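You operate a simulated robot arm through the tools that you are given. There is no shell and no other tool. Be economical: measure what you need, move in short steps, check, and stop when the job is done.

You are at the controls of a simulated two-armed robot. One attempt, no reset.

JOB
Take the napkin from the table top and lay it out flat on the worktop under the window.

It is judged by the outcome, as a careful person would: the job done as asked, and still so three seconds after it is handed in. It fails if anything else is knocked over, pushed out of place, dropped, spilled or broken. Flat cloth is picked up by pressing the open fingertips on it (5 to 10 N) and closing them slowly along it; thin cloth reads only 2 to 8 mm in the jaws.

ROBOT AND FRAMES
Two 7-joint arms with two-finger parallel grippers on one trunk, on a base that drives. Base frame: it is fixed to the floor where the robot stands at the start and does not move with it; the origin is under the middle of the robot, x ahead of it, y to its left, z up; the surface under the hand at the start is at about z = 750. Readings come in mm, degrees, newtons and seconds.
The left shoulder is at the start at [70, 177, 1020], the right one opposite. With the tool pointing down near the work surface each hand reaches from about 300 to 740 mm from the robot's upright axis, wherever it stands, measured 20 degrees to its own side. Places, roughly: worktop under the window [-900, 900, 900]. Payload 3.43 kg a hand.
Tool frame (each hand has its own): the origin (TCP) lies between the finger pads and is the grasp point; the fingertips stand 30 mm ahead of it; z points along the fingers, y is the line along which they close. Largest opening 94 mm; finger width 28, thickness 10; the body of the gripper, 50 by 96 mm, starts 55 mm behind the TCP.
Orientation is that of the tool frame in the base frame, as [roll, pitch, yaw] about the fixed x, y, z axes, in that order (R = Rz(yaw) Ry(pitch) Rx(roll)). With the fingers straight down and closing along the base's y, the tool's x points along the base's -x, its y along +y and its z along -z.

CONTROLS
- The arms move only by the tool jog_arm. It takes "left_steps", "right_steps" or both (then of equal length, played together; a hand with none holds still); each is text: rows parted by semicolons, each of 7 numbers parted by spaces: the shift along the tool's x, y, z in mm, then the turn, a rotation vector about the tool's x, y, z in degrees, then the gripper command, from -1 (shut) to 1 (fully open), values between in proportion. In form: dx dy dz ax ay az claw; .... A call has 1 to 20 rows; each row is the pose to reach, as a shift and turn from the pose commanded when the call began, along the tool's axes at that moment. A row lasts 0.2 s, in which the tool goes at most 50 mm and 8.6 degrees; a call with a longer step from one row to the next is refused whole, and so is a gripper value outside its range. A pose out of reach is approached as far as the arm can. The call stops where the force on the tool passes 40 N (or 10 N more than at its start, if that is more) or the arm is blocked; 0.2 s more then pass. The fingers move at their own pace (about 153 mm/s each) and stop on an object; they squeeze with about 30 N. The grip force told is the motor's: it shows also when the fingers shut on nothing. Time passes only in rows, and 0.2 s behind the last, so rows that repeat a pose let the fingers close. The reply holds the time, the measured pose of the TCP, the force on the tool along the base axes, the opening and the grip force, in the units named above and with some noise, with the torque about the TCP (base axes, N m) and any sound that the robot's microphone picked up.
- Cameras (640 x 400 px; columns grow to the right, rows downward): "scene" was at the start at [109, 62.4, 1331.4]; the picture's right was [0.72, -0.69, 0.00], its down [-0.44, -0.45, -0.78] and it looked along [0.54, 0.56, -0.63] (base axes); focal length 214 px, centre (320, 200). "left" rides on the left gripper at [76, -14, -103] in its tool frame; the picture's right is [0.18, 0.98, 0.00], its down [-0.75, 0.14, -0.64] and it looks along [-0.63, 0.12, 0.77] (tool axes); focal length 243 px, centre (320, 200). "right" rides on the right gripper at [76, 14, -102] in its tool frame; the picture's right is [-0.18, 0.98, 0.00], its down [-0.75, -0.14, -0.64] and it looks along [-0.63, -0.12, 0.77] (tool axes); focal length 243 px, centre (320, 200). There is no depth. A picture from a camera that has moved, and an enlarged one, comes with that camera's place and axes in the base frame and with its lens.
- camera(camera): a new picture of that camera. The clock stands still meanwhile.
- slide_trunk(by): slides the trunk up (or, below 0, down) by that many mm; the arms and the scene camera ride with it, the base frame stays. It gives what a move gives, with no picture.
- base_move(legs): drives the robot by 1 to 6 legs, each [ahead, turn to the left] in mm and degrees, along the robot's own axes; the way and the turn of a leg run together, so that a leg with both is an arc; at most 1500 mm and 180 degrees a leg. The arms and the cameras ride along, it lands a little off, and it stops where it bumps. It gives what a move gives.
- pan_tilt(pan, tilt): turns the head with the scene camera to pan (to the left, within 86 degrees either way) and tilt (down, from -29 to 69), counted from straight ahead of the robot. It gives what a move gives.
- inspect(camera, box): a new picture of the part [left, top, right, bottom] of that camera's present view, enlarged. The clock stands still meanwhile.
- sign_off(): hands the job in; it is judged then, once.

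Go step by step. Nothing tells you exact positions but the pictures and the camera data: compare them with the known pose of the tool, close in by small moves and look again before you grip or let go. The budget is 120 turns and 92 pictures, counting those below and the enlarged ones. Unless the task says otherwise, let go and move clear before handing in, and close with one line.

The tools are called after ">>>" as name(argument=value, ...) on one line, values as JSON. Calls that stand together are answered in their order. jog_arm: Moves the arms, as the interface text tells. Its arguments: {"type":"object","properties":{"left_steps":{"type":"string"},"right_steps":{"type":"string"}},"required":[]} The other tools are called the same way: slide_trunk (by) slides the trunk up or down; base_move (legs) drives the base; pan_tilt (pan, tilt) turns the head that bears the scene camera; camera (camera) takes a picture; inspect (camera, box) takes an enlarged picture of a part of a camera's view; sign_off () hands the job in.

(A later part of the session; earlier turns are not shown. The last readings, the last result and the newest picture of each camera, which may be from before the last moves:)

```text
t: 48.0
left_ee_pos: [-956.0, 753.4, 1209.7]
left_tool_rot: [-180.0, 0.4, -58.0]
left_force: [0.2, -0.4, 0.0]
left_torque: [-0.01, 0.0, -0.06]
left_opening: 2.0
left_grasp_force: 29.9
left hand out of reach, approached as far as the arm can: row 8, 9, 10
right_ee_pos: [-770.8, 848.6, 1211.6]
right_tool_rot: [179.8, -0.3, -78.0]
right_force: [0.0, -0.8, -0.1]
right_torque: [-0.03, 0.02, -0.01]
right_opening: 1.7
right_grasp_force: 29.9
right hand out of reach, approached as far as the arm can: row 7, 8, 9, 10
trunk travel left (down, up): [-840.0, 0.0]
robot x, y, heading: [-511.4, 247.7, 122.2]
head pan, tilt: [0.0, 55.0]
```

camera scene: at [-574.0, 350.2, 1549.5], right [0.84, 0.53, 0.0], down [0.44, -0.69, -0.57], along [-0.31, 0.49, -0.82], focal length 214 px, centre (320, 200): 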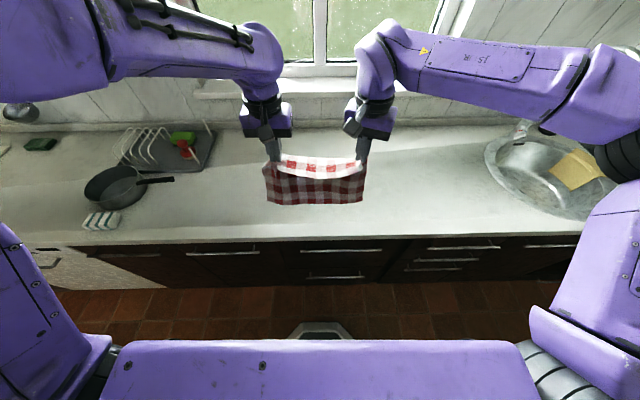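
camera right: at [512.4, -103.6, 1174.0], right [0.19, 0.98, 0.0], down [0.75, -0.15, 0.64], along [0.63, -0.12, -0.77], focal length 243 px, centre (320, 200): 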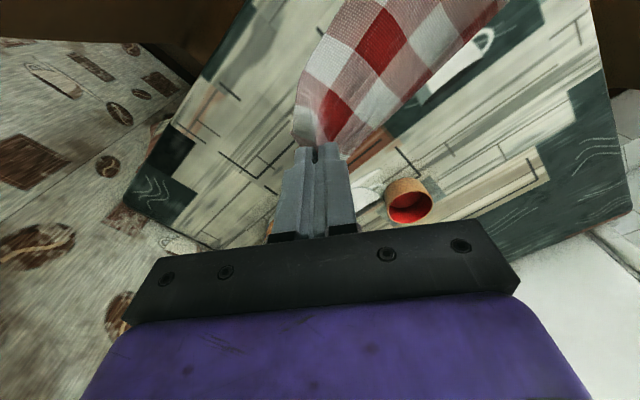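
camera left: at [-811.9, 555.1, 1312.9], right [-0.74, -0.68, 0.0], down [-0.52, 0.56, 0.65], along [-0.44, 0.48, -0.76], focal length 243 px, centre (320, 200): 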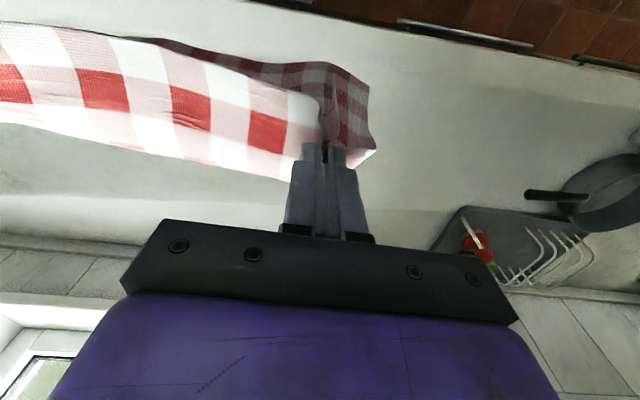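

The hands reached about 655 mm forward, which is enough. Now I lower the trunk until the napkin's bottom edge is close to the worktop.

>>> slide_trunk(by=-80)

>>> camera(camera="scene")

>>> camera(camera="right")

```text
t: 49.2
left_ee_pos: [-957.4, 752.6, 1129.9]
left_tool_rot: [-180.0, 0.4, -58.0]
left_force: [0.7, 0.0, 0.8]
left_torque: [-0.01, -0.01, -0.02]
left_opening: 2.1
left_grasp_force: 30.0
right_ee_pos: [-770.6, 848.4, 1131.3]
right_tool_rot: [179.6, -0.2, -78.0]
right_force: [-0.5, -0.1, 0.7]
right_torque: [0.03, 0.03, 0.0]
right_opening: 1.8
right_grasp_force: 29.9
trunk travel left (down, up): [-760.0, 80.0]
robot x, y, heading: [-507.4, 251.5, 122.5]
head pan, tilt: [0.0, 55.0]
```

```text
64 pictures are left
camera scene: at [-575.3, 352.3, 1469.2], right [0.84, 0.53, 0.0], down [0.44, -0.69, -0.57], along [-0.31, 0.48, -0.82], focal length 214 px, centre (320, 200)
```

scene: 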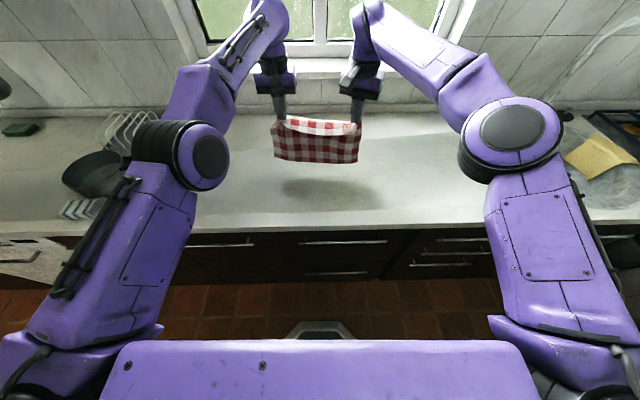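

```text
63 pictures are left
camera right: at [-769.2, 771.2, 1233.8], right [-1.0, -0.02, 0.0], down [-0.02, 0.77, 0.64], along [-0.02, 0.64, -0.77], focal length 243 px, centre (320, 200)
```

right: 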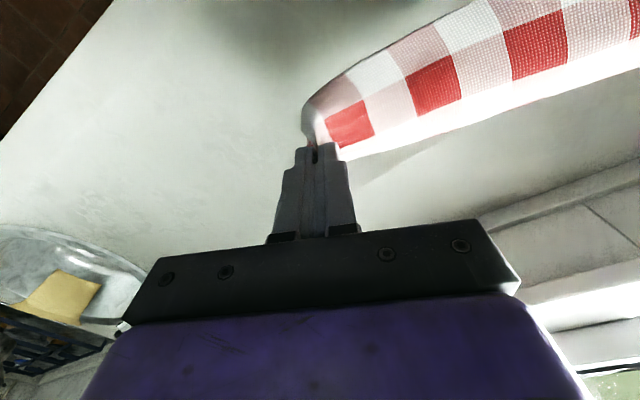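

The bottom edge is about 30 mm above the worktop. I'll lower until it touches, then pull back and down together so the cloth lies down from the far edge towards me.

>>> jog_arm(left_steps="0 0 11 0 0 0 -1; 0 0 22 0 0 0 -1; 0 0 33 0 0 0 -1; 14 0 46 0 0 0 -1; 28 0 59 0 0 0 -1; 42 0 72 0 0 0 -1; 56 0 85 0 0 0 -1; 70 0 98 0 0 0 -1; 84 0 111 0 0 0 -1; 98 0 124 0 0 0 -1; 112 0 137 0 0 0 -1; 126 0 150 0 0 0 -1; 126 0 150 0 0 0 -1", right_steps="0 0 11 0 0 0 -1; 0 0 22 0 0 0 -1; 0 0 33 0 0 0 -1; 13.2 -4.8 46 0 0 0 -1; 26.3 -9.6 59 0 0 0 -1; 39.5 -14.4 72 0 0 0 -1; 52.6 -19.2 85 0 0 0 -1; 65.8 -23.9 98 0 0 0 -1; 78.9 -28.7 111 0 0 0 -1; 92.1 -33.5 124 0 0 0 -1; 105.2 -38.3 137 0 0 0 -1; 118.4 -43.1 150 0 0 0 -1; 118.4 -43.1 150 0 0 0 -1")

>>> camera(camera="scene")

>>> camera(camera="right")

```text
t: 52.0
left_ee_pos: [-888.7, 647.5, 978.5]
left_tool_rot: [-179.9, 0.5, -58.0]
left_force: [-0.5, -0.3, 0.2]
left_torque: [0.01, 0.02, -0.04]
left_opening: 1.8
left_grasp_force: 29.8
right_ee_pos: [-703.9, 740.7, 982.5]
right_tool_rot: [179.7, -0.3, -78.1]
right_force: [0.0, -0.1, -0.1]
right_torque: [0.01, 0.0, -0.06]
right_opening: 1.8
right_grasp_force: 29.6
trunk travel left (down, up): [-760.0, 80.0]
robot x, y, heading: [-509.4, 248.5, 122.2]
head pan, tilt: [0.0, 55.0]
```

```text
62 pictures are left
camera scene: at [-575.5, 352.4, 1469.2], right [0.84, 0.53, 0.0], down [0.44, -0.69, -0.57], along [-0.31, 0.48, -0.82], focal length 214 px, centre (320, 200)
```

scene: 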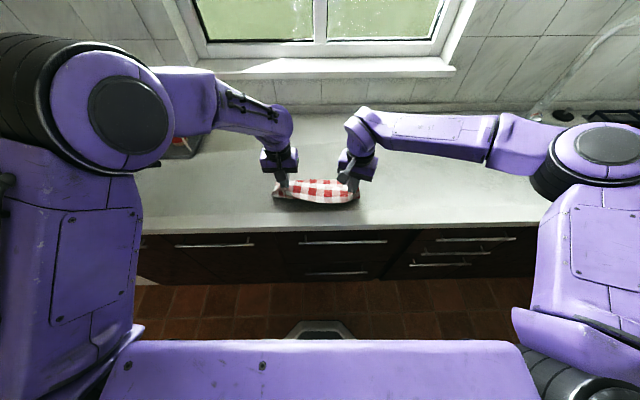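

```text
61 pictures are left
camera right: at [-702.8, 663.2, 1084.0], right [-1.0, -0.02, 0.0], down [-0.02, 0.77, 0.64], along [-0.02, 0.64, -0.77], focal length 243 px, centre (320, 200)
```

right: 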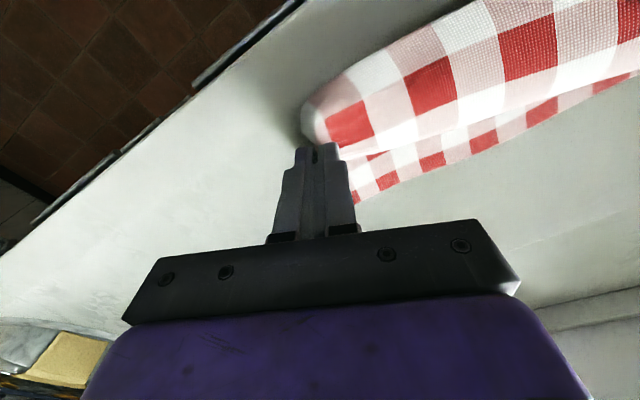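

The far edge ended up about 605 mm out, which would put the near edge too close to the worktop front. I'll lift again, drive in 50 mm and repeat with an earlier touchdown.

>>> jog_arm(left_steps="0 0 -35 0 0 0 -1; 0 0 -70 0 0 0 -1; -15 0 -100 0 0 0 -1; -40 0 -130 0 0 0 -1; -70 0 -160 0 0 0 -1; -100 0 -170 0 0 0 -1; -115 0 -170 0 0 0 -1; -115 0 -170 0 0 0 -1", right_steps="0 0 -35 0 0 0 -1; 0 0 -70 0 0 0 -1; -17 6 -100 0 0 0 -1; -45 16 -130 0 0 0 -1; -75 26 -160 0 0 0 -1; -105 37 -170 0 0 0 -1; -122 44 -170 0 0 0 -1; -122 44 -170 0 0 0 -1")

>>> base_move(legs=[[50, 0]])

>>> camera(camera="scene")

>>> camera(camera="left")

```text
t: 53.8
left_ee_pos: [-948.5, 742.9, 1149.5]
left_tool_rot: [-179.9, 0.4, -57.9]
left_force: [0.2, -0.2, -0.9]
left_torque: [0.02, 0.01, 0.01]
left_opening: 2.0
left_grasp_force: 30.0
right_ee_pos: [-765.8, 843.4, 1151.8]
right_tool_rot: [179.8, -0.1, -77.9]
right_force: [-0.5, 0.3, -0.6]
right_torque: [0.02, 0.02, -0.04]
right_opening: 1.7
right_grasp_force: 30.5
right hand out of reach, approached as far as the arm can: row 7, 8
trunk travel left (down, up): [-760.0, 80.0]
robot x, y, heading: [-506.2, 249.0, 122.3]
head pan, tilt: [0.0, 55.0]
```

```text
t: 54.7
left_ee_pos: [-971.0, 780.1, 1157.2]
left_tool_rot: [-180.0, 1.2, -58.0]
left_force: [0.5, -0.4, 1.4]
left_torque: [0.05, 0.03, -0.03]
left_opening: 2.3
left_grasp_force: 30.2
right_ee_pos: [-788.7, 877.5, 1158.5]
right_tool_rot: [179.4, 0.2, -78.0]
right_force: [0.5, -0.1, 0.5]
right_torque: [-0.02, 0.03, -0.01]
right_opening: 1.7
right_grasp_force: 30.3
trunk travel left (down, up): [-760.0, 80.0]
robot x, y, heading: [-534.0, 289.7, 122.2]
head pan, tilt: [0.0, 55.0]
```

```text
60 pictures are left
camera scene: at [-596.6, 387.6, 1470.0], right [0.85, 0.53, 0.0], down [0.44, -0.69, -0.58], along [-0.31, 0.49, -0.82], focal length 214 px, centre (320, 200)
```

scene: 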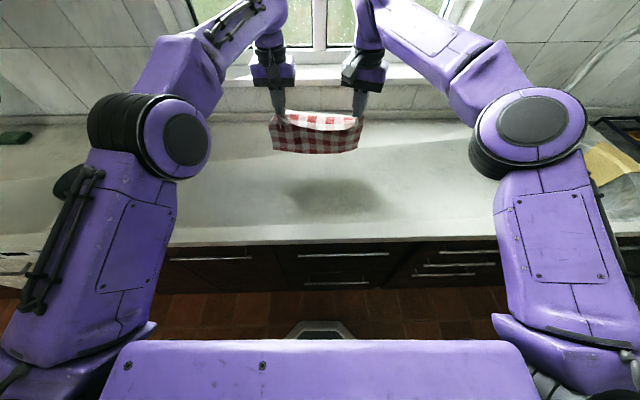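

```text
59 pictures are left
camera left: at [-917.1, 720.5, 1259.9], right [-0.74, -0.68, 0.0], down [-0.51, 0.55, 0.66], along [-0.44, 0.48, -0.76], focal length 243 px, centre (320, 200)
```

left: 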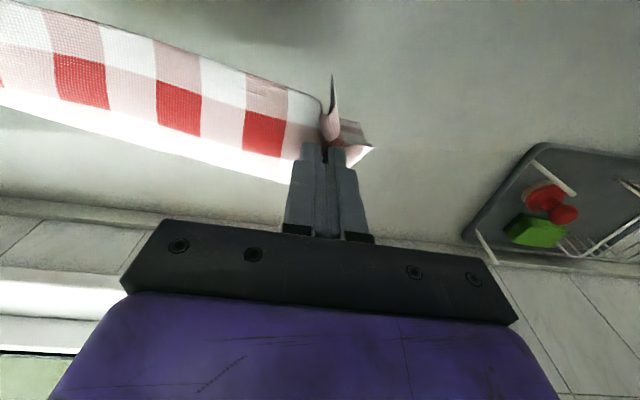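

The base seems to have pitched very slightly, perhaps from a light touch at the front. I'll back off 20 mm and check.

>>> base_move(legs=[[-20, 0]])

```text
t: 55.5
left_ee_pos: [-964.6, 770.0, 1152.5]
left_tool_rot: [-179.9, 0.5, -58.0]
left_force: [-0.1, 0.7, -0.4]
left_torque: [-0.05, -0.03, 0.01]
left_opening: 1.9
left_grasp_force: 30.5
right_ee_pos: [-781.9, 868.7, 1152.8]
right_tool_rot: [179.8, -0.1, -78.1]
right_force: [0.3, 1.1, 0.2]
right_torque: [-0.04, -0.01, -0.04]
right_opening: 1.7
right_grasp_force: 29.6
trunk travel left (down, up): [-760.0, 80.0]
robot x, y, heading: [-524.9, 272.2, 122.3]
head pan, tilt: [0.0, 55.0]
```

The robot is level again. I repeat the lay-down: straight down to touch, then back and down, evening up the two hands as I go.

>>> jog_arm(left_steps="0 0 16 0 0 0 -1; 0 0 32 0 0 0 -1; 0 0 48 0 0 0 -1; 0 0 62 0 0 0 -1; 0 0 68 0 0 0 -1; 8 0 80 0 0 0 -1; 20 0 92 0 0 0 -1; 33 0 104 0 0 0 -1; 46 0 116 0 0 0 -1; 59 0 128 0 0 0 -1; 72 0 140 0 0 0 -1; 85 0 152 0 0 0 -1; 98 0 164 0 0 0 -1; 111 0 176 0 0 0 -1; 124 0 188 0 0 0 -1; 135 0 198 0 0 0 -1; 135 0 198 0 0 0 -1", right_steps="0 0 16 0 0 0 -1; 0 0 32 0 0 0 -1; 0 0 48 0 0 0 -1; 0 0 62 0 0 0 -1; 0 0 68 0 0 0 -1; 6.6 -2.4 80 0 0 0 -1; 17 -6.2 92 0 0 0 -1; 28 -10.2 104 0 0 0 -1; 39 -14.2 116 0 0 0 -1; 50 -18.2 128 0 0 0 -1; 61 -22.2 140 0 0 0 -1; 72 -26.2 152 0 0 0 -1; 83 -30.2 164 0 0 0 -1; 94 -34.2 176 0 0 0 -1; 104 -37.9 188 0 0 0 -1; 113 -41 198 0 0 0 -1; 113 -41 198 0 0 0 -1")

>>> camera(camera="right")

>>> inspect(camera="scene", box=[230, 120, 410, 240])

```text
t: 59.1
left_ee_pos: [-892.5, 655.7, 955.3]
left_tool_rot: [-179.9, 0.8, -58.0]
left_force: [0.0, 1.2, 0.3]
left_torque: [0.01, 0.03, 0.01]
left_opening: 2.0
left_grasp_force: 30.2
right_ee_pos: [-717.7, 764.8, 956.4]
right_tool_rot: [179.7, 0.0, -78.0]
right_force: [0.2, -0.4, 0.3]
right_torque: [-0.01, 0.03, -0.03]
right_opening: 1.7
right_grasp_force: 30.0
trunk travel left (down, up): [-760.0, 80.0]
robot x, y, heading: [-525.9, 273.6, 122.3]
head pan, tilt: [0.0, 55.0]
```

```text
58 pictures are left
camera right: at [-715.9, 687.3, 1058.7], right [-1.0, -0.02, 0.01], down [-0.02, 0.77, 0.64], along [-0.02, 0.64, -0.77], focal length 243 px, centre (320, 200)
```

right: 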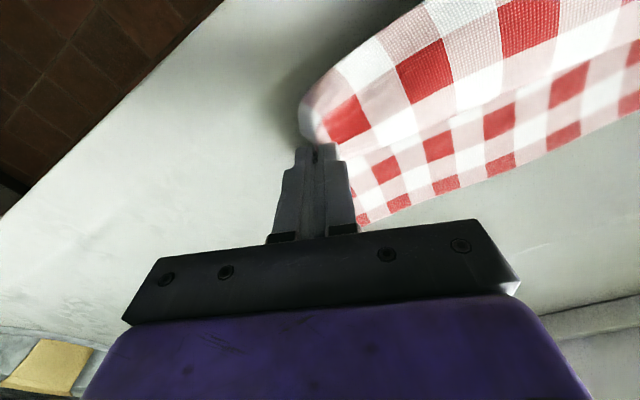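

```text
3.33 times, centred on (320, 180) of scene
camera zoom: at [-591.1, 377.5, 1469.2], right [0.85, 0.53, 0.0], down [0.44, -0.69, -0.57], along [-0.31, 0.48, -0.82], focal length 715 px, centre (320, 267)
```

zoom: 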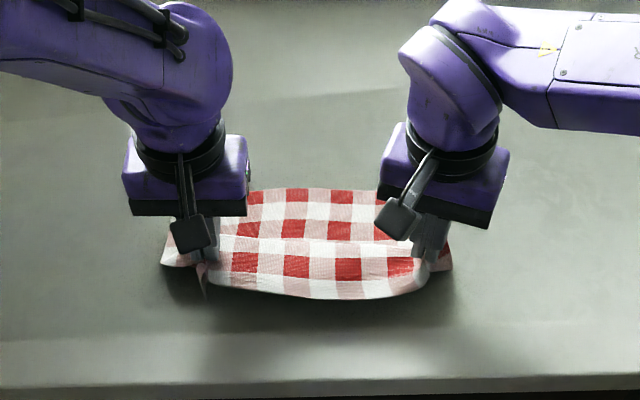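

The cloth is going down well, but the far edge is only at 617 mm, leaving the near edge almost on the worktop's front edge. I'll raise the trunk for more reach and redo it about 60 mm deeper.

>>> slide_trunk(by=80)

>>> jog_arm(left_steps="0 0 -35 0 0 0 -1; 0 0 -70 0 0 0 -1; -20 0 -100 0 0 0 -1; -50 0 -110 0 0 0 -1; -80 0 -110 0 0 0 -1; -110 0 -110 0 0 0 -1; -135 0 -105 0 0 0 -1; -160 0 -95 0 0 0 -1; -185 0 -85 0 0 0 -1; -185 0 -75 0 0 0 -1; -185 0 -75 0 0 0 -1", right_steps="0 0 -35 0 0 0 -1; 0 0 -70 0 0 0 -1; -18.8 6.8 -100 0 0 0 -1; -47 17.1 -110 0 0 0 -1; -75.2 27.4 -110 0 0 0 -1; -103.4 37.6 -110 0 0 0 -1; -127 46.2 -105 0 0 0 -1; -150.4 54.7 -95 0 0 0 -1; -174 63.3 -85 0 0 0 -1; -174 63.3 -75 0 0 0 -1; -174 63.3 -75 0 0 0 -1")

>>> inspect(camera="scene", box=[200, 60, 440, 210])

```text
t: 60.2
left_ee_pos: [-892.0, 655.1, 1034.6]
left_tool_rot: [-179.8, 0.7, -58.0]
left_force: [0.2, 0.6, -0.1]
left_torque: [0.0, -0.01, -0.01]
left_opening: 1.9
left_grasp_force: 30.1
right_ee_pos: [-718.1, 765.0, 1036.5]
right_tool_rot: [179.8, 0.1, -78.0]
right_force: [-0.8, -0.2, 0.0]
right_torque: [0.02, 0.02, -0.02]
right_opening: 1.6
right_grasp_force: 29.8
trunk travel left (down, up): [-840.0, 0.0]
robot x, y, heading: [-530.7, 270.8, 122.3]
head pan, tilt: [0.0, 55.0]
```

```text
t: 62.6
left_ee_pos: [-987.4, 789.8, 1115.6]
left_tool_rot: [-179.8, 0.6, -58.0]
left_force: [10.4, 5.9, -0.4]
left_torque: [0.16, -0.3, 0.03]
left_opening: 2.0
left_grasp_force: 29.9
left hand out of reach, approached as far as the arm can: row 9, 10, 11
right_ee_pos: [-797.9, 901.6, 1113.4]
right_tool_rot: [179.6, 0.0, -78.0]
right_force: [-10.4, -6.2, -0.4]
right_torque: [-0.22, 0.32, -0.02]
right_opening: 1.8
right_grasp_force: 30.2
right hand out of reach, approached as far as the arm can: row 8, 9, 10, 11
trunk travel left (down, up): [-840.0, 0.0]
robot x, y, heading: [-522.8, 274.2, 122.3]
head pan, tilt: [0.0, 55.0]
```

```text
2.67 times, centred on (320, 135) of scene
camera zoom: at [-592.0, 377.7, 1549.1], right [0.85, 0.53, 0.0], down [0.44, -0.69, -0.57], along [-0.31, 0.48, -0.82], focal length 572 px, centre (320, 373)
```

zoom: 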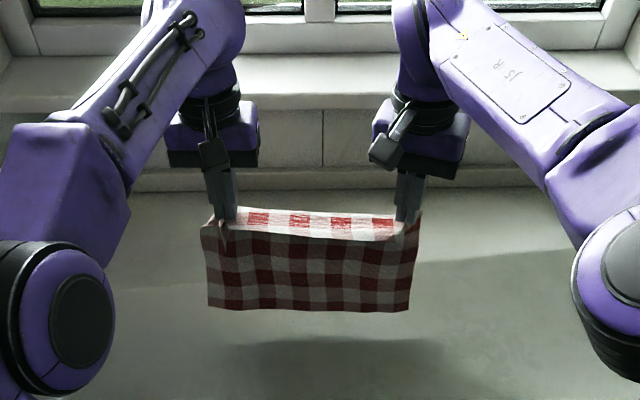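

Both hands are now about 680 mm out with the bottom edge just reaching the worktop. I lay it down again, easing the slight tension as I go.

>>> jog_arm(left_steps="0 -2 6 0 0 0 -1; 0 -4 12 0 0 0 -1; 7 -4 24 0 0 0 -1; 18 -4 36 0 0 0 -1; 30 -4 48 0 0 0 -1; 42 -4 60 0 0 0 -1; 54 -4 72 0 0 0 -1; 66 -4 84 0 0 0 -1; 78 -4 96 0 0 0 -1; 90 -4 108 0 0 0 -1; 102 -4 120 0 0 0 -1; 114 -4 132 0 0 0 -1; 126 -4 144 0 0 0 -1; 138 -4 156 0 0 0 -1; 138 -4 156 0 0 0 -1", right_steps="0 2 6 0 0 0 -1; 0 4 12 0 0 0 -1; 6 2 24 0 0 0 -1; 16 -2 36 0 0 0 -1; 27 -6 48 0 0 0 -1; 38 -10 60 0 0 0 -1; 49 -14 72 0 0 0 -1; 60 -18 84 0 0 0 -1; 71 -22 96 0 0 0 -1; 82 -26 108 0 0 0 -1; 93 -30 120 0 0 0 -1; 104 -34 132 0 0 0 -1; 115 -38 144 0 0 0 -1; 125 -41 154 0 0 0 -1; 125 -41 154 0 0 0 -1")

>>> inspect(camera="scene", box=[200, 90, 440, 240])

>>> camera(camera="right")

```text
t: 65.8
left_ee_pos: [-912.7, 678.1, 958.4]
left_tool_rot: [-179.9, 0.6, -58.0]
left_force: [2.6, 1.7, 0.2]
left_torque: [0.03, -0.05, -0.01]
left_opening: 2.1
left_grasp_force: 29.6
right_ee_pos: [-731.9, 789.3, 958.5]
right_tool_rot: [179.7, 0.0, -78.1]
right_force: [-1.1, -1.4, 0.4]
right_torque: [-0.04, 0.07, -0.04]
right_opening: 1.6
right_grasp_force: 30.4
trunk travel left (down, up): [-840.0, 0.0]
robot x, y, heading: [-526.7, 274.5, 122.5]
head pan, tilt: [0.0, 55.0]
```

```text
2.67 times, centred on (320, 165) of scene
camera zoom: at [-591.2, 377.5, 1549.2], right [0.85, 0.53, 0.0], down [0.44, -0.69, -0.57], along [-0.31, 0.48, -0.82], focal length 572 px, centre (320, 293)
```

zoom: 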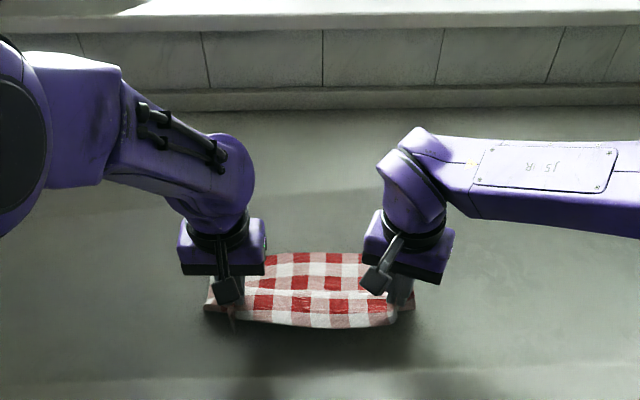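

```text
54 pictures are left
camera right: at [-729.3, 712.2, 1062.0], right [-1.0, -0.02, 0.01], down [-0.01, 0.77, 0.64], along [-0.02, 0.64, -0.77], focal length 243 px, centre (320, 200)
```

right: 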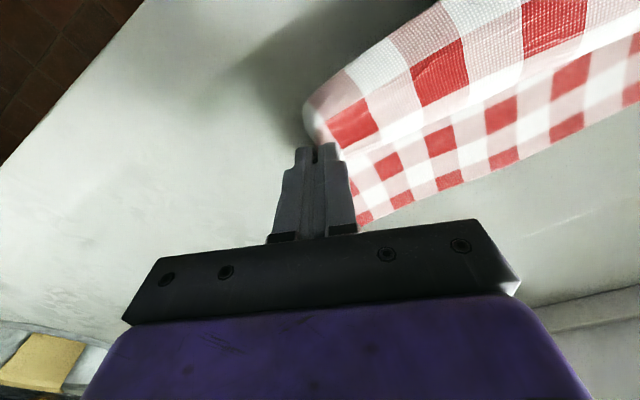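

The far edge now lies at about 645 mm. I'll pull the slack out towards me while lowering to just above the worktop.

>>> jog_arm(left_steps="11 0 4 0 0 0 -1; 22 0 8 0 0 0 -1; 33 0 12 0 0 0 -1; 44 0 16 0 0 0 -1; 55 0 20 0 0 0 -1; 65 0 22 0 0 0 -1; 65 0 22 0 0 0 -1", right_steps="10.3 -3.8 4 0 0 0 -1; 20.7 -7.5 8 0 0 0 -1; 31 -11.3 12 0 0 0 -1; 41.4 -15 16 0 0 0 -1; 51.7 -18.8 20 0 0 0 -1; 61.1 -22.2 22 0 0 0 -1; 61.1 -22.2 22 0 0 0 -1")

>>> inspect(camera="scene", box=[240, 120, 400, 220])

>>> camera(camera="right")

>>> camera(camera="left")

```text
t: 67.4
left_ee_pos: [-877.1, 621.3, 935.8]
left_tool_rot: [-179.9, 0.7, -57.9]
left_force: [0.9, 2.0, -1.3]
left_torque: [0.01, -0.05, -0.03]
left_opening: 1.8
left_grasp_force: 29.5
right_ee_pos: [-697.7, 733.6, 938.6]
right_tool_rot: [179.7, 0.1, -78.0]
right_force: [-1.9, -0.6, -0.3]
right_torque: [-0.03, 0.09, 0.01]
right_opening: 1.8
right_grasp_force: 30.0
trunk travel left (down, up): [-840.0, 0.0]
robot x, y, heading: [-526.9, 273.4, 122.4]
head pan, tilt: [0.0, 55.0]
```

```text
4.00 times, centred on (320, 170) of scene
camera zoom: at [-591.2, 377.6, 1549.2], right [0.85, 0.53, 0.0], down [0.44, -0.69, -0.57], along [-0.31, 0.48, -0.82], focal length 858 px, centre (320, 320)
```

zoom: 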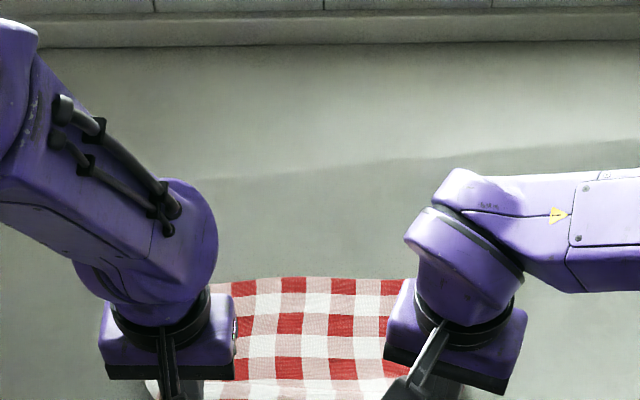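

```text
52 pictures are left
camera right: at [-695.4, 656.6, 1040.6], right [-1.0, -0.02, 0.01], down [-0.02, 0.77, 0.64], along [-0.02, 0.64, -0.77], focal length 243 px, centre (320, 200)
```

right: 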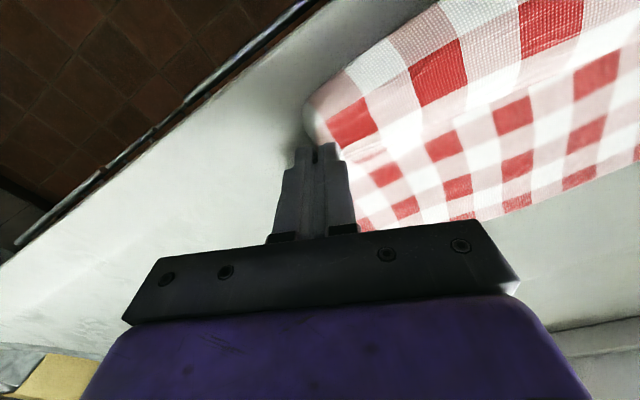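

```text
51 pictures are left
camera left: at [-824.7, 562.9, 1037.8], right [-0.74, -0.68, 0.0], down [-0.52, 0.56, 0.65], along [-0.44, 0.48, -0.76], focal length 243 px, centre (320, 200)
```

left: 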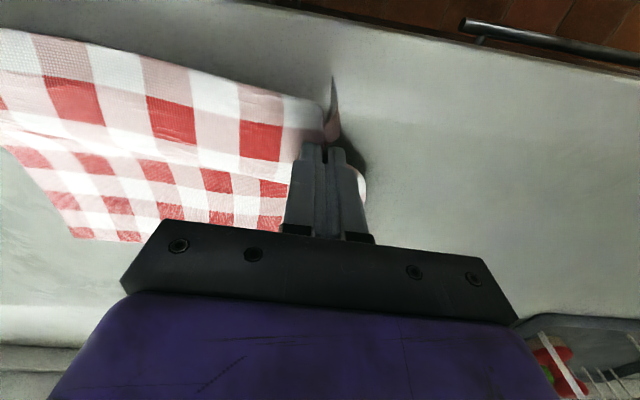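

The cloth lies well apart from a little slack near the hands. I'll pull back 20 mm more and bring the fingertips down to just touch the worktop.

>>> jog_arm(left_steps="8 0 2 0 0 0 -1; 16 0 3 0 0 0 -1; 22 0 4 0 0 0 -1; 22 0 4 0 0 0 -1", right_steps="7.5 -2.7 2 0 0 0 -1; 15 -5.5 4 0 0 0 -1; 20.7 -7.5 6 0 0 0 -1; 20.7 -7.5 6 0 0 0 -1")

>>> inspect(camera="scene", box=[240, 130, 400, 230])

>>> camera(camera="left")

```text
t: 68.4
left_ee_pos: [-866.7, 602.7, 931.8]
left_tool_rot: [-179.9, 0.7, -58.0]
left_force: [1.8, 1.7, -1.4]
left_torque: [0.06, -0.08, -0.02]
left_opening: 1.9
left_grasp_force: 30.4
right_ee_pos: [-685.7, 715.7, 931.5]
right_tool_rot: [179.7, 0.1, -77.9]
right_force: [-1.5, -0.1, -0.2]
right_torque: [0.0, 0.06, -0.01]
right_opening: 1.7
right_grasp_force: 29.9
trunk travel left (down, up): [-840.0, 0.0]
robot x, y, heading: [-529.1, 274.3, 122.1]
head pan, tilt: [0.0, 55.0]
```

```text
4.00 times, centred on (320, 180) of scene
camera zoom: at [-591.0, 377.4, 1549.2], right [0.85, 0.53, 0.0], down [0.44, -0.69, -0.57], along [-0.31, 0.48, -0.82], focal length 858 px, centre (320, 280)
```

zoom: 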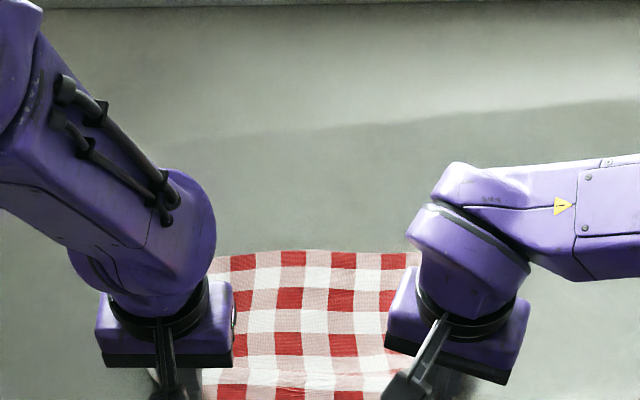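

```text
49 pictures are left
camera left: at [-813.3, 544.5, 1033.4], right [-0.74, -0.68, 0.0], down [-0.52, 0.56, 0.65], along [-0.44, 0.48, -0.76], focal length 243 px, centre (320, 200)
```

left: 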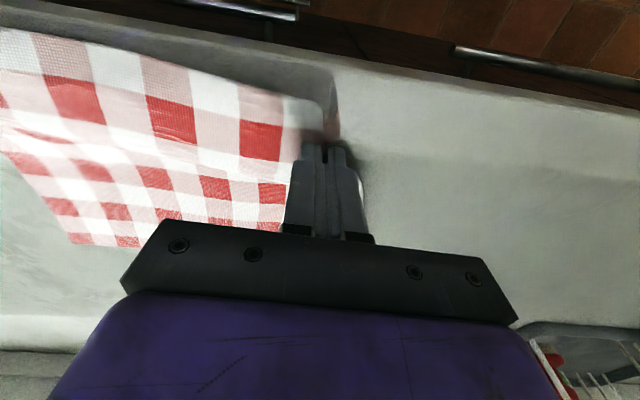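

The cloth is well spread, so I lower gently until the tips touch before releasing.

>>> jog_arm(left_steps="0 0 1.5 0 0 0 -1; 0 0 2.5 0 0 0 -1; 0 0 2.5 0 0 0 -1; 0 0 2.5 0 0 0 -1", right_steps="0 0 1.5 0 0 0 -1; 0 0 2.5 0 0 0 -1; 0 0 2.5 0 0 0 -1; 0 0 2.5 0 0 0 -1")

```text
t: 69.4
left_ee_pos: [-866.7, 603.5, 927.9]
left_tool_rot: [-179.9, 0.7, -58.1]
left_force: [2.0, 0.8, 0.0]
left_torque: [0.01, -0.05, -0.05]
left_opening: 2.1
left_grasp_force: 30.0
right_ee_pos: [-684.8, 715.3, 929.2]
right_tool_rot: [179.8, -0.1, -78.0]
right_force: [-2.0, -0.6, 0.0]
right_torque: [0.0, 0.08, -0.02]
right_opening: 1.5
right_grasp_force: 30.3
trunk travel left (down, up): [-840.0, 0.0]
robot x, y, heading: [-529.3, 275.6, 122.5]
head pan, tilt: [0.0, 55.0]
```

>>> jog_arm(left_steps="0 0 1.5 0 0 0 -1; 0 0 3 0 0 0 -1; 0 0 3 0 0 0 -1; 0 0 3 0 0 0 -1", right_steps="0 0 1.5 0 0 0 -1; 0 0 3 0 0 0 -1; 0 0 3 0 0 0 -1; 0 0 3 0 0 0 -1")

```text
t: 70.4
left_ee_pos: [-866.6, 604.6, 926.2]
left_tool_rot: [-179.9, 0.8, -58.0]
left_force: [1.8, 1.3, -0.8]
left_torque: [0.01, -0.09, -0.02]
left_opening: 1.9
left_grasp_force: 29.4
right_ee_pos: [-686.2, 715.1, 927.5]
right_tool_rot: [179.7, 0.0, -78.1]
right_force: [-1.3, -1.5, -0.7]
right_torque: [-0.08, 0.05, 0.0]
right_opening: 1.9
right_grasp_force: 30.0
trunk travel left (down, up): [-840.0, 0.0]
robot x, y, heading: [-527.2, 273.6, 122.5]
head pan, tilt: [0.0, 55.0]
```

No contact yet, so the worktop is slightly below z = 897. I'll continue down slowly.

>>> jog_arm(left_steps="0 0 1.5 0 0 0 -1; 0 0 3 0 0 0 -1; 0 0 4.5 0 0 0 -1; 0 0 4.5 0 0 0 -1; 0 0 4.5 0 0 0 -1", right_steps="0 0 1.5 0 0 0 -1; 0 0 3 0 0 0 -1; 0 0 4.5 0 0 0 -1; 0 0 4.5 0 0 0 -1; 0 0 4.5 0 0 0 -1")

>>> camera(camera="left")

```text
t: 71.6
left_ee_pos: [-865.8, 603.0, 921.7]
left_tool_rot: [-179.9, 0.6, -58.0]
left_force: [2.3, 1.0, -0.6]
left_torque: [0.02, -0.05, -0.04]
left_opening: 2.2
left_grasp_force: 30.1
right_ee_pos: [-685.1, 714.4, 921.6]
right_tool_rot: [179.8, 0.0, -78.0]
right_force: [-1.3, -1.1, 0.1]
right_torque: [-0.06, 0.08, 0.0]
right_opening: 1.6
right_grasp_force: 30.4
trunk travel left (down, up): [-840.0, 0.0]
robot x, y, heading: [-526.1, 270.8, 122.3]
head pan, tilt: [0.0, 55.0]
```

```text
48 pictures are left
camera left: at [-813.2, 545.0, 1023.2], right [-0.74, -0.68, 0.0], down [-0.52, 0.56, 0.65], along [-0.44, 0.48, -0.76], focal length 243 px, centre (320, 200)
```

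left: 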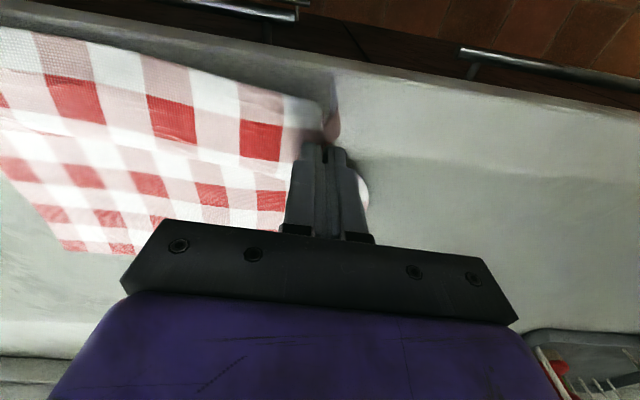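

>>> jog_arm(left_steps="0 0 2 0 0 0 -1; 0 0 4 0 0 0 -1; 0 0 6 0 0 0 -1; 0 0 8 0 0 0 -1; 0 0 8 0 0 0 -1", right_steps="0 0 2 0 0 0 -1; 0 0 4 0 0 0 -1; 0 0 6 0 0 0 -1; 0 0 8 0 0 0 -1; 0 0 8 0 0 0 -1")

```text
t: 72.8
left_ee_pos: [-866.1, 602.6, 915.8]
left_tool_rot: [-179.9, 0.8, -57.9]
left_force: [1.1, 1.1, -0.4]
left_torque: [0.04, -0.04, 0.01]
left_opening: 1.8
left_grasp_force: 30.2
right_ee_pos: [-685.8, 715.7, 914.2]
right_tool_rot: [179.8, 0.0, -78.0]
right_force: [-1.5, -0.1, 0.9]
right_torque: [-0.05, 0.06, -0.03]
right_opening: 1.4
right_grasp_force: 29.7
trunk travel left (down, up): [-840.0, 0.0]
robot x, y, heading: [-528.4, 270.3, 122.4]
head pan, tilt: [0.0, 55.0]
```

>>> jog_arm(left_steps="0 0 2 0 0 0 -1; 0 0 4 0 0 0 -1; 0 0 6 0 0 0 -1; 0 0 8 0 0 0 -1; 0 0 8 0 0 0 -1", right_steps="0 0 2 0 0 0 -1; 0 0 4 0 0 0 -1; 0 0 6 0 0 0 -1; 0 0 8 0 0 0 -1; 0 0 8 0 0 0 -1")

>>> camera(camera="left")

>>> camera(camera="right")

```text
t: 74.0
left_ee_pos: [-865.8, 603.6, 905.8]
left_tool_rot: [-179.8, 0.6, -58.1]
left_force: [1.8, 0.6, -0.5]
left_torque: [0.01, -0.02, -0.01]
left_opening: 1.7
left_grasp_force: 30.5
right_ee_pos: [-685.4, 716.2, 906.2]
right_tool_rot: [179.7, -0.1, -78.1]
right_force: [-1.8, 0.4, -0.4]
right_torque: [0.0, 0.02, -0.01]
right_opening: 1.6
right_grasp_force: 30.3
trunk travel left (down, up): [-840.0, 0.0]
robot x, y, heading: [-525.0, 275.6, 122.2]
head pan, tilt: [0.0, 55.0]
```

```text
47 pictures are left
camera left: at [-813.1, 545.0, 1007.1], right [-0.74, -0.68, 0.0], down [-0.52, 0.56, 0.65], along [-0.44, 0.48, -0.76], focal length 243 px, centre (320, 200)
```

left: 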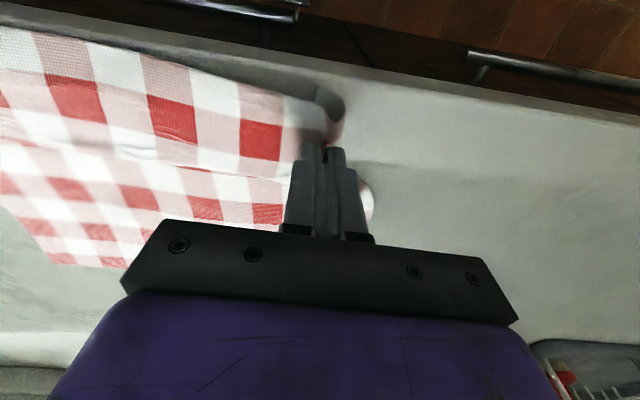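

```text
46 pictures are left
camera right: at [-683.9, 638.4, 1008.3], right [-1.0, -0.02, 0.0], down [-0.01, 0.77, 0.64], along [-0.02, 0.64, -0.77], focal length 243 px, centre (320, 200)
```

right: 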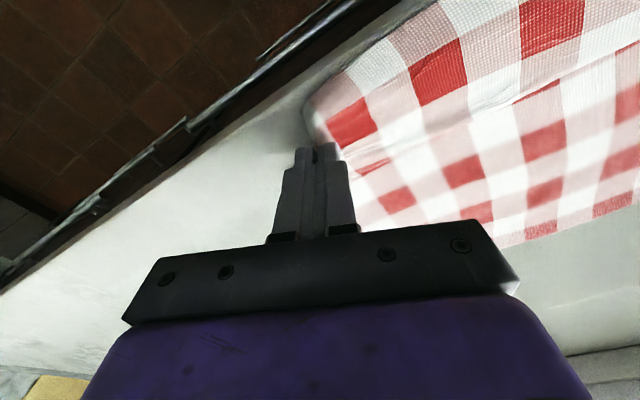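

The fingertips are at z ≈ 876 with no contact, so the worktop is lower than I assumed. I'll take a full view to re-measure its height.

>>> camera(camera="scene")

```text
45 pictures are left
camera scene: at [-590.9, 377.3, 1549.2], right [0.85, 0.53, 0.0], down [0.44, -0.69, -0.57], along [-0.31, 0.48, -0.82], focal length 214 px, centre (320, 200)
```

scene: 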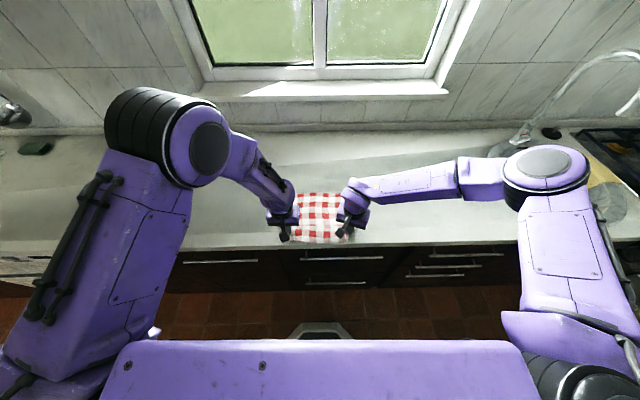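

Comparing views, the worktop is at about z = 850, so the cloth ended about 40 mm too close to the front. I'll lift and redo it, keeping full reach down to about z = 1060 before pulling back.

>>> jog_arm(left_steps="0 0 -40 0 0 0 -1; 0 0 -80 0 0 0 -1; 0 0 -120 0 0 0 -1; -15 0 -160 0 0 0 -1; -40 0 -195 0 0 0 -1; -75 0 -205 0 0 0 -1; -110 0 -205 0 0 0 -1; -145 0 -205 0 0 0 -1; -180 0 -200 0 0 0 -1; -210 0 -190 0 0 0 -1; -225 0 -180 0 0 0 -1; -232 0 -170 0 0 0 -1; -240 0 -160 0 0 0 -1; -240 0 -160 0 0 0 -1; -240 0 -160 0 0 0 -1", right_steps="0 0 -40 0 0 0 -1; 0 0 -80 0 0 0 -1; 0 0 -120 0 0 0 -1; -14.1 5.1 -160 0 0 0 -1; -37.6 13.7 -195 0 0 0 -1; -70.5 25.7 -205 0 0 0 -1; -103.4 37.6 -205 0 0 0 -1; -136.3 49.6 -205 0 0 0 -1; -169.2 61.6 -200 0 0 0 -1; -197.4 71.8 -190 0 0 0 -1; -211.5 77 -180 0 0 0 -1; -218 79.4 -170 0 0 0 -1; -225.6 82 -160 0 0 0 -1; -225.6 82 -160 0 0 0 -1; -225.6 82 -160 0 0 0 -1")

>>> camera(camera="scene")

>>> camera(camera="right")

```text
t: 77.2
left_ee_pos: [-991.7, 790.1, 1073.3]
left_tool_rot: [-179.9, 0.6, -58.0]
left_force: [13.5, 8.0, -0.3]
left_torque: [0.26, -0.43, 0.02]
left_opening: 1.9
left_grasp_force: 30.4
left hand out of reach, approached as far as the arm can: row 12, 13, 14, 15
right_ee_pos: [-801.1, 903.8, 1071.7]
right_tool_rot: [179.6, 0.1, -78.0]
right_force: [-13.5, -8.8, -0.4]
right_torque: [-0.31, 0.48, 0.06]
right_opening: 1.9
right_grasp_force: 30.1
right hand out of reach, approached as far as the arm can: row 11, 12, 13, 14, 15
trunk travel left (down, up): [-840.0, 0.0]
robot x, y, heading: [-523.1, 275.7, 122.2]
head pan, tilt: [0.0, 55.0]
```

```text
44 pictures are left
camera scene: at [-591.1, 377.1, 1549.3], right [0.85, 0.53, 0.0], down [0.44, -0.69, -0.57], along [-0.31, 0.48, -0.82], focal length 214 px, centre (320, 200)
```

scene: 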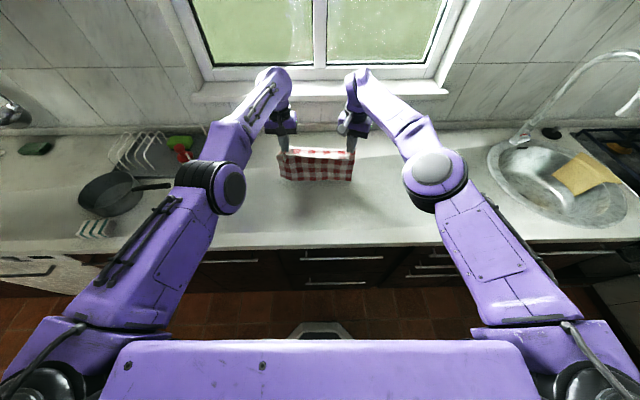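

```text
43 pictures are left
camera right: at [-798.1, 827.5, 1174.1], right [-1.0, -0.02, 0.01], down [-0.01, 0.77, 0.64], along [-0.02, 0.64, -0.77], focal length 243 px, centre (320, 200)
```

right: 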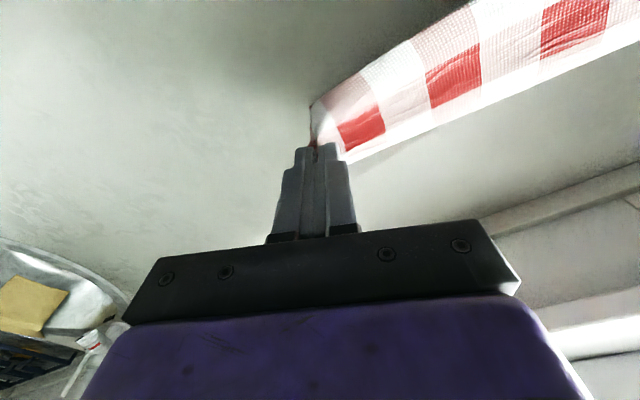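

Both hands are at full reach. Now I repeat the lay-down with the correct worktop height.

>>> jog_arm(left_steps="0 -2 10 0 0 0 -1; 0 -4 22 0 0 0 -1; 8 -4 34 0 0 0 -1; 20 -4 46 0 0 0 -1; 32 -4 58 0 0 0 -1; 44 -4 70 0 0 0 -1; 57 -4 82 0 0 0 -1; 70 -4 94 0 0 0 -1; 83 -4 106 0 0 0 -1; 96 -4 118 0 0 0 -1; 109 -4 130 0 0 0 -1; 122 -4 142 0 0 0 -1; 135 -4 154 0 0 0 -1; 147 -4 165 0 0 0 -1; 147 -4 165 0 0 0 -1; 147 -4 165 0 0 0 -1", right_steps="0 2 10 0 0 0 -1; 0 4 22 0 0 0 -1; 7 1.5 34 0 0 0 -1; 18 -2.5 46 0 0 0 -1; 29 -6.5 58 0 0 0 -1; 40 -10.6 70 0 0 0 -1; 52 -15 82 0 0 0 -1; 64 -19.3 94 0 0 0 -1; 76 -23.7 106 0 0 0 -1; 88 -28 118 0 0 0 -1; 99 -32 130 0 0 0 -1; 110 -36 142 0 0 0 -1; 121 -40 154 0 0 0 -1; 132 -44 164 0 0 0 -1; 132 -44 164 0 0 0 -1; 132 -44 164 0 0 0 -1")

>>> inspect(camera="scene", box=[220, 130, 420, 255])

>>> camera(camera="right")

```text
t: 80.6
left_ee_pos: [-912.9, 669.3, 906.9]
left_tool_rot: [-179.9, 0.7, -58.0]
left_force: [3.2, 2.5, 0.3]
left_torque: [0.1, -0.12, -0.03]
left_opening: 2.0
left_grasp_force: 29.5
right_ee_pos: [-730.1, 786.1, 907.8]
right_tool_rot: [179.7, 0.0, -78.0]
right_force: [-3.9, -2.8, 0.3]
right_torque: [-0.11, 0.13, 0.02]
right_opening: 1.6
right_grasp_force: 29.6
right hand out of reach, approached as far as the arm can: row 2
trunk travel left (down, up): [-840.0, 0.0]
robot x, y, heading: [-524.3, 272.2, 122.2]
head pan, tilt: [0.0, 55.0]
```

```text
3.20 times, centred on (320, 192) of scene
camera zoom: at [-591.1, 377.4, 1549.2], right [0.85, 0.53, 0.0], down [0.44, -0.69, -0.57], along [-0.31, 0.48, -0.82], focal length 686 px, centre (320, 224)
```

zoom: 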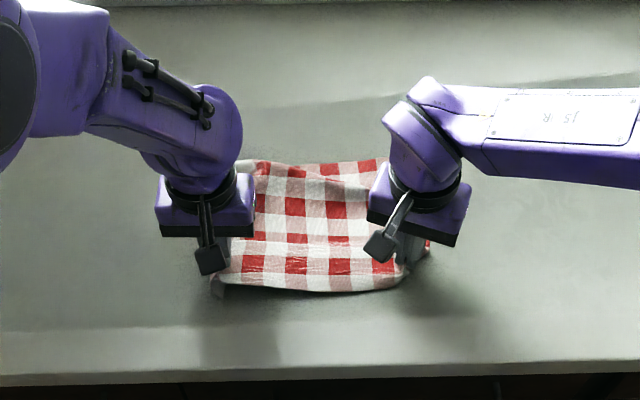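

```text
41 pictures are left
camera right: at [-728.0, 708.6, 1009.6], right [-1.0, -0.02, 0.01], down [-0.02, 0.77, 0.64], along [-0.02, 0.64, -0.77], focal length 243 px, centre (320, 200)
```

right: 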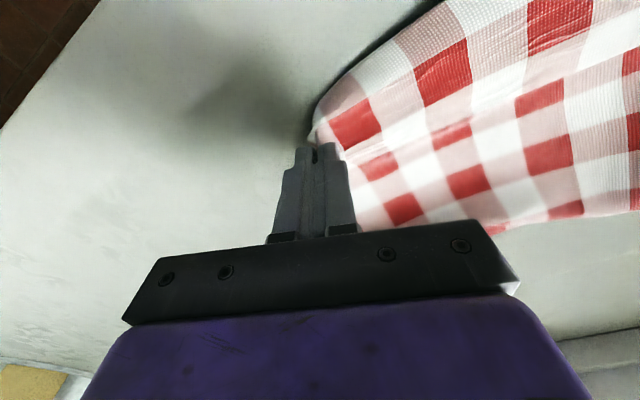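

It's nearly laid, well inside the worktop, with a small ripple at the far edge. I'll pull back 25 mm while lowering to take the ripple out.

>>> jog_arm(left_steps="6 0 5 0 0 0 -1; 12 0 10 0 0 0 -1; 18 0 15 0 0 0 -1; 25 0 19 0 0 0 -1; 25 0 21 0 0 0 -1; 25 0 21 0 0 0 -1", right_steps="5.6 -2 5 0 0 0 -1; 11.3 -4.1 10 0 0 0 -1; 16.9 -6.2 15 0 0 0 -1; 23.5 -8.5 19 0 0 0 -1; 23.5 -8.5 22 0 0 0 -1; 23.5 -8.5 22 0 0 0 -1")

>>> inspect(camera="scene", box=[220, 130, 420, 255])

>>> camera(camera="left")

```text
t: 82.0
left_ee_pos: [-897.0, 646.2, 891.9]
left_tool_rot: [-179.9, 1.3, -58.0]
left_force: [-2.1, 8.2, 36.8]
left_torque: [0.19, -0.2, 0.01]
left_opening: 1.6
left_grasp_force: 29.9
right_ee_pos: [-715.3, 762.7, 892.5]
right_tool_rot: [179.4, 0.7, -77.9]
right_force: [-6.8, 5.6, 37.3]
right_torque: [0.17, 0.2, 0.0]
right_opening: 1.9
right_grasp_force: 30.2
trunk travel left (down, up): [-840.0, 0.0]
robot x, y, heading: [-528.9, 274.2, 122.1]
head pan, tilt: [0.0, 55.0]
```

```text
3.20 times, centred on (320, 192) of scene
camera zoom: at [-586.6, 370.7, 1550.8], right [0.85, 0.53, 0.0], down [0.44, -0.69, -0.58], along [-0.31, 0.49, -0.82], focal length 686 px, centre (320, 224)
```

zoom: 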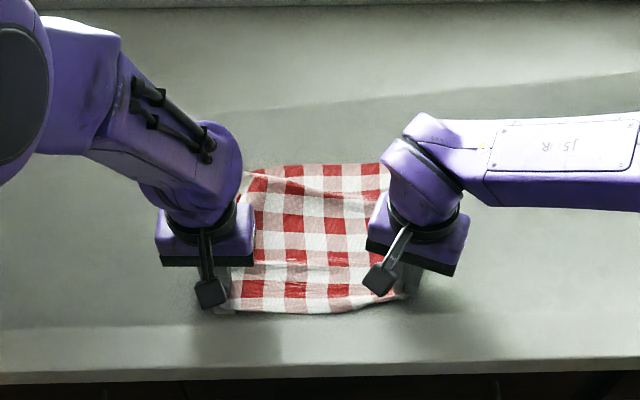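

```text
39 pictures are left
camera left: at [-843.8, 587.1, 992.3], right [-0.74, -0.68, -0.01], down [-0.51, 0.55, 0.66], along [-0.44, 0.49, -0.75], focal length 243 px, centre (320, 200)
```

left: 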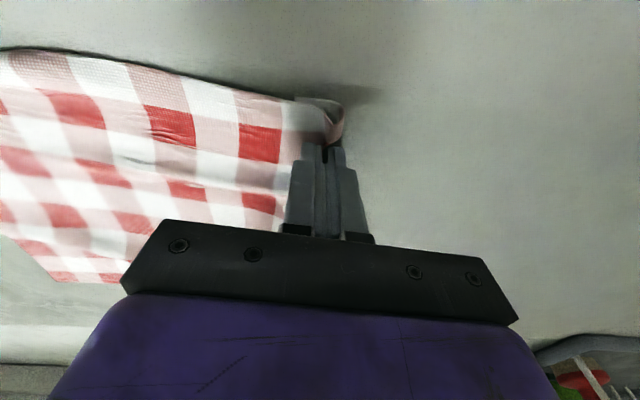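

I've got contact (surface at about z = 861), pressing too hard. I'll ease up, pull back a touch more, then open slowly.

>>> jog_arm(left_steps="0 0 -4 0 0 0 -1; 0 0 -8 0 0 0 -1; 6 0 -8 0 0 0 -1; 12 0 -8 0 0 0 -1; 18 0 -8 0 0 0 -1; 18 0 -8 0 0 0 -1", right_steps="0 0 -4 0 0 0 -1; 0 0 -8 0 0 0 -1; 5.6 -2 -8 0 0 0 -1; 11.3 -4.1 -8 0 0 0 -1; 16.9 -6.2 -8 0 0 0 -1; 16.9 -6.2 -8 0 0 0 -1")

>>> inspect(camera="scene", box=[220, 130, 420, 255])

```text
t: 83.4
left_ee_pos: [-887.7, 632.9, 894.1]
left_tool_rot: [-179.8, 0.6, -58.0]
left_force: [3.3, 2.2, 0.0]
left_torque: [0.07, -0.08, -0.02]
left_opening: 2.0
left_grasp_force: 30.0
right_ee_pos: [-706.6, 747.8, 893.5]
right_tool_rot: [179.8, 0.0, -78.0]
right_force: [-3.2, -0.9, 0.4]
right_torque: [-0.08, 0.08, 0.06]
right_opening: 1.6
right_grasp_force: 29.8
trunk travel left (down, up): [-840.0, 0.0]
robot x, y, heading: [-521.4, 273.9, 122.2]
head pan, tilt: [0.0, 55.0]
```

```text
3.20 times, centred on (320, 192) of scene
camera zoom: at [-590.9, 377.2, 1549.1], right [0.85, 0.53, 0.0], down [0.44, -0.69, -0.57], along [-0.31, 0.48, -0.82], focal length 686 px, centre (320, 224)
```

zoom: 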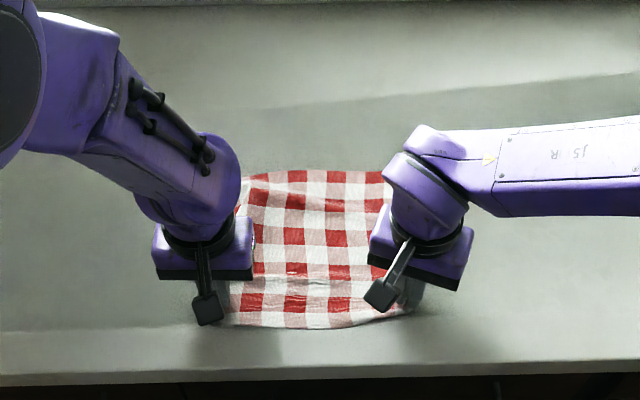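

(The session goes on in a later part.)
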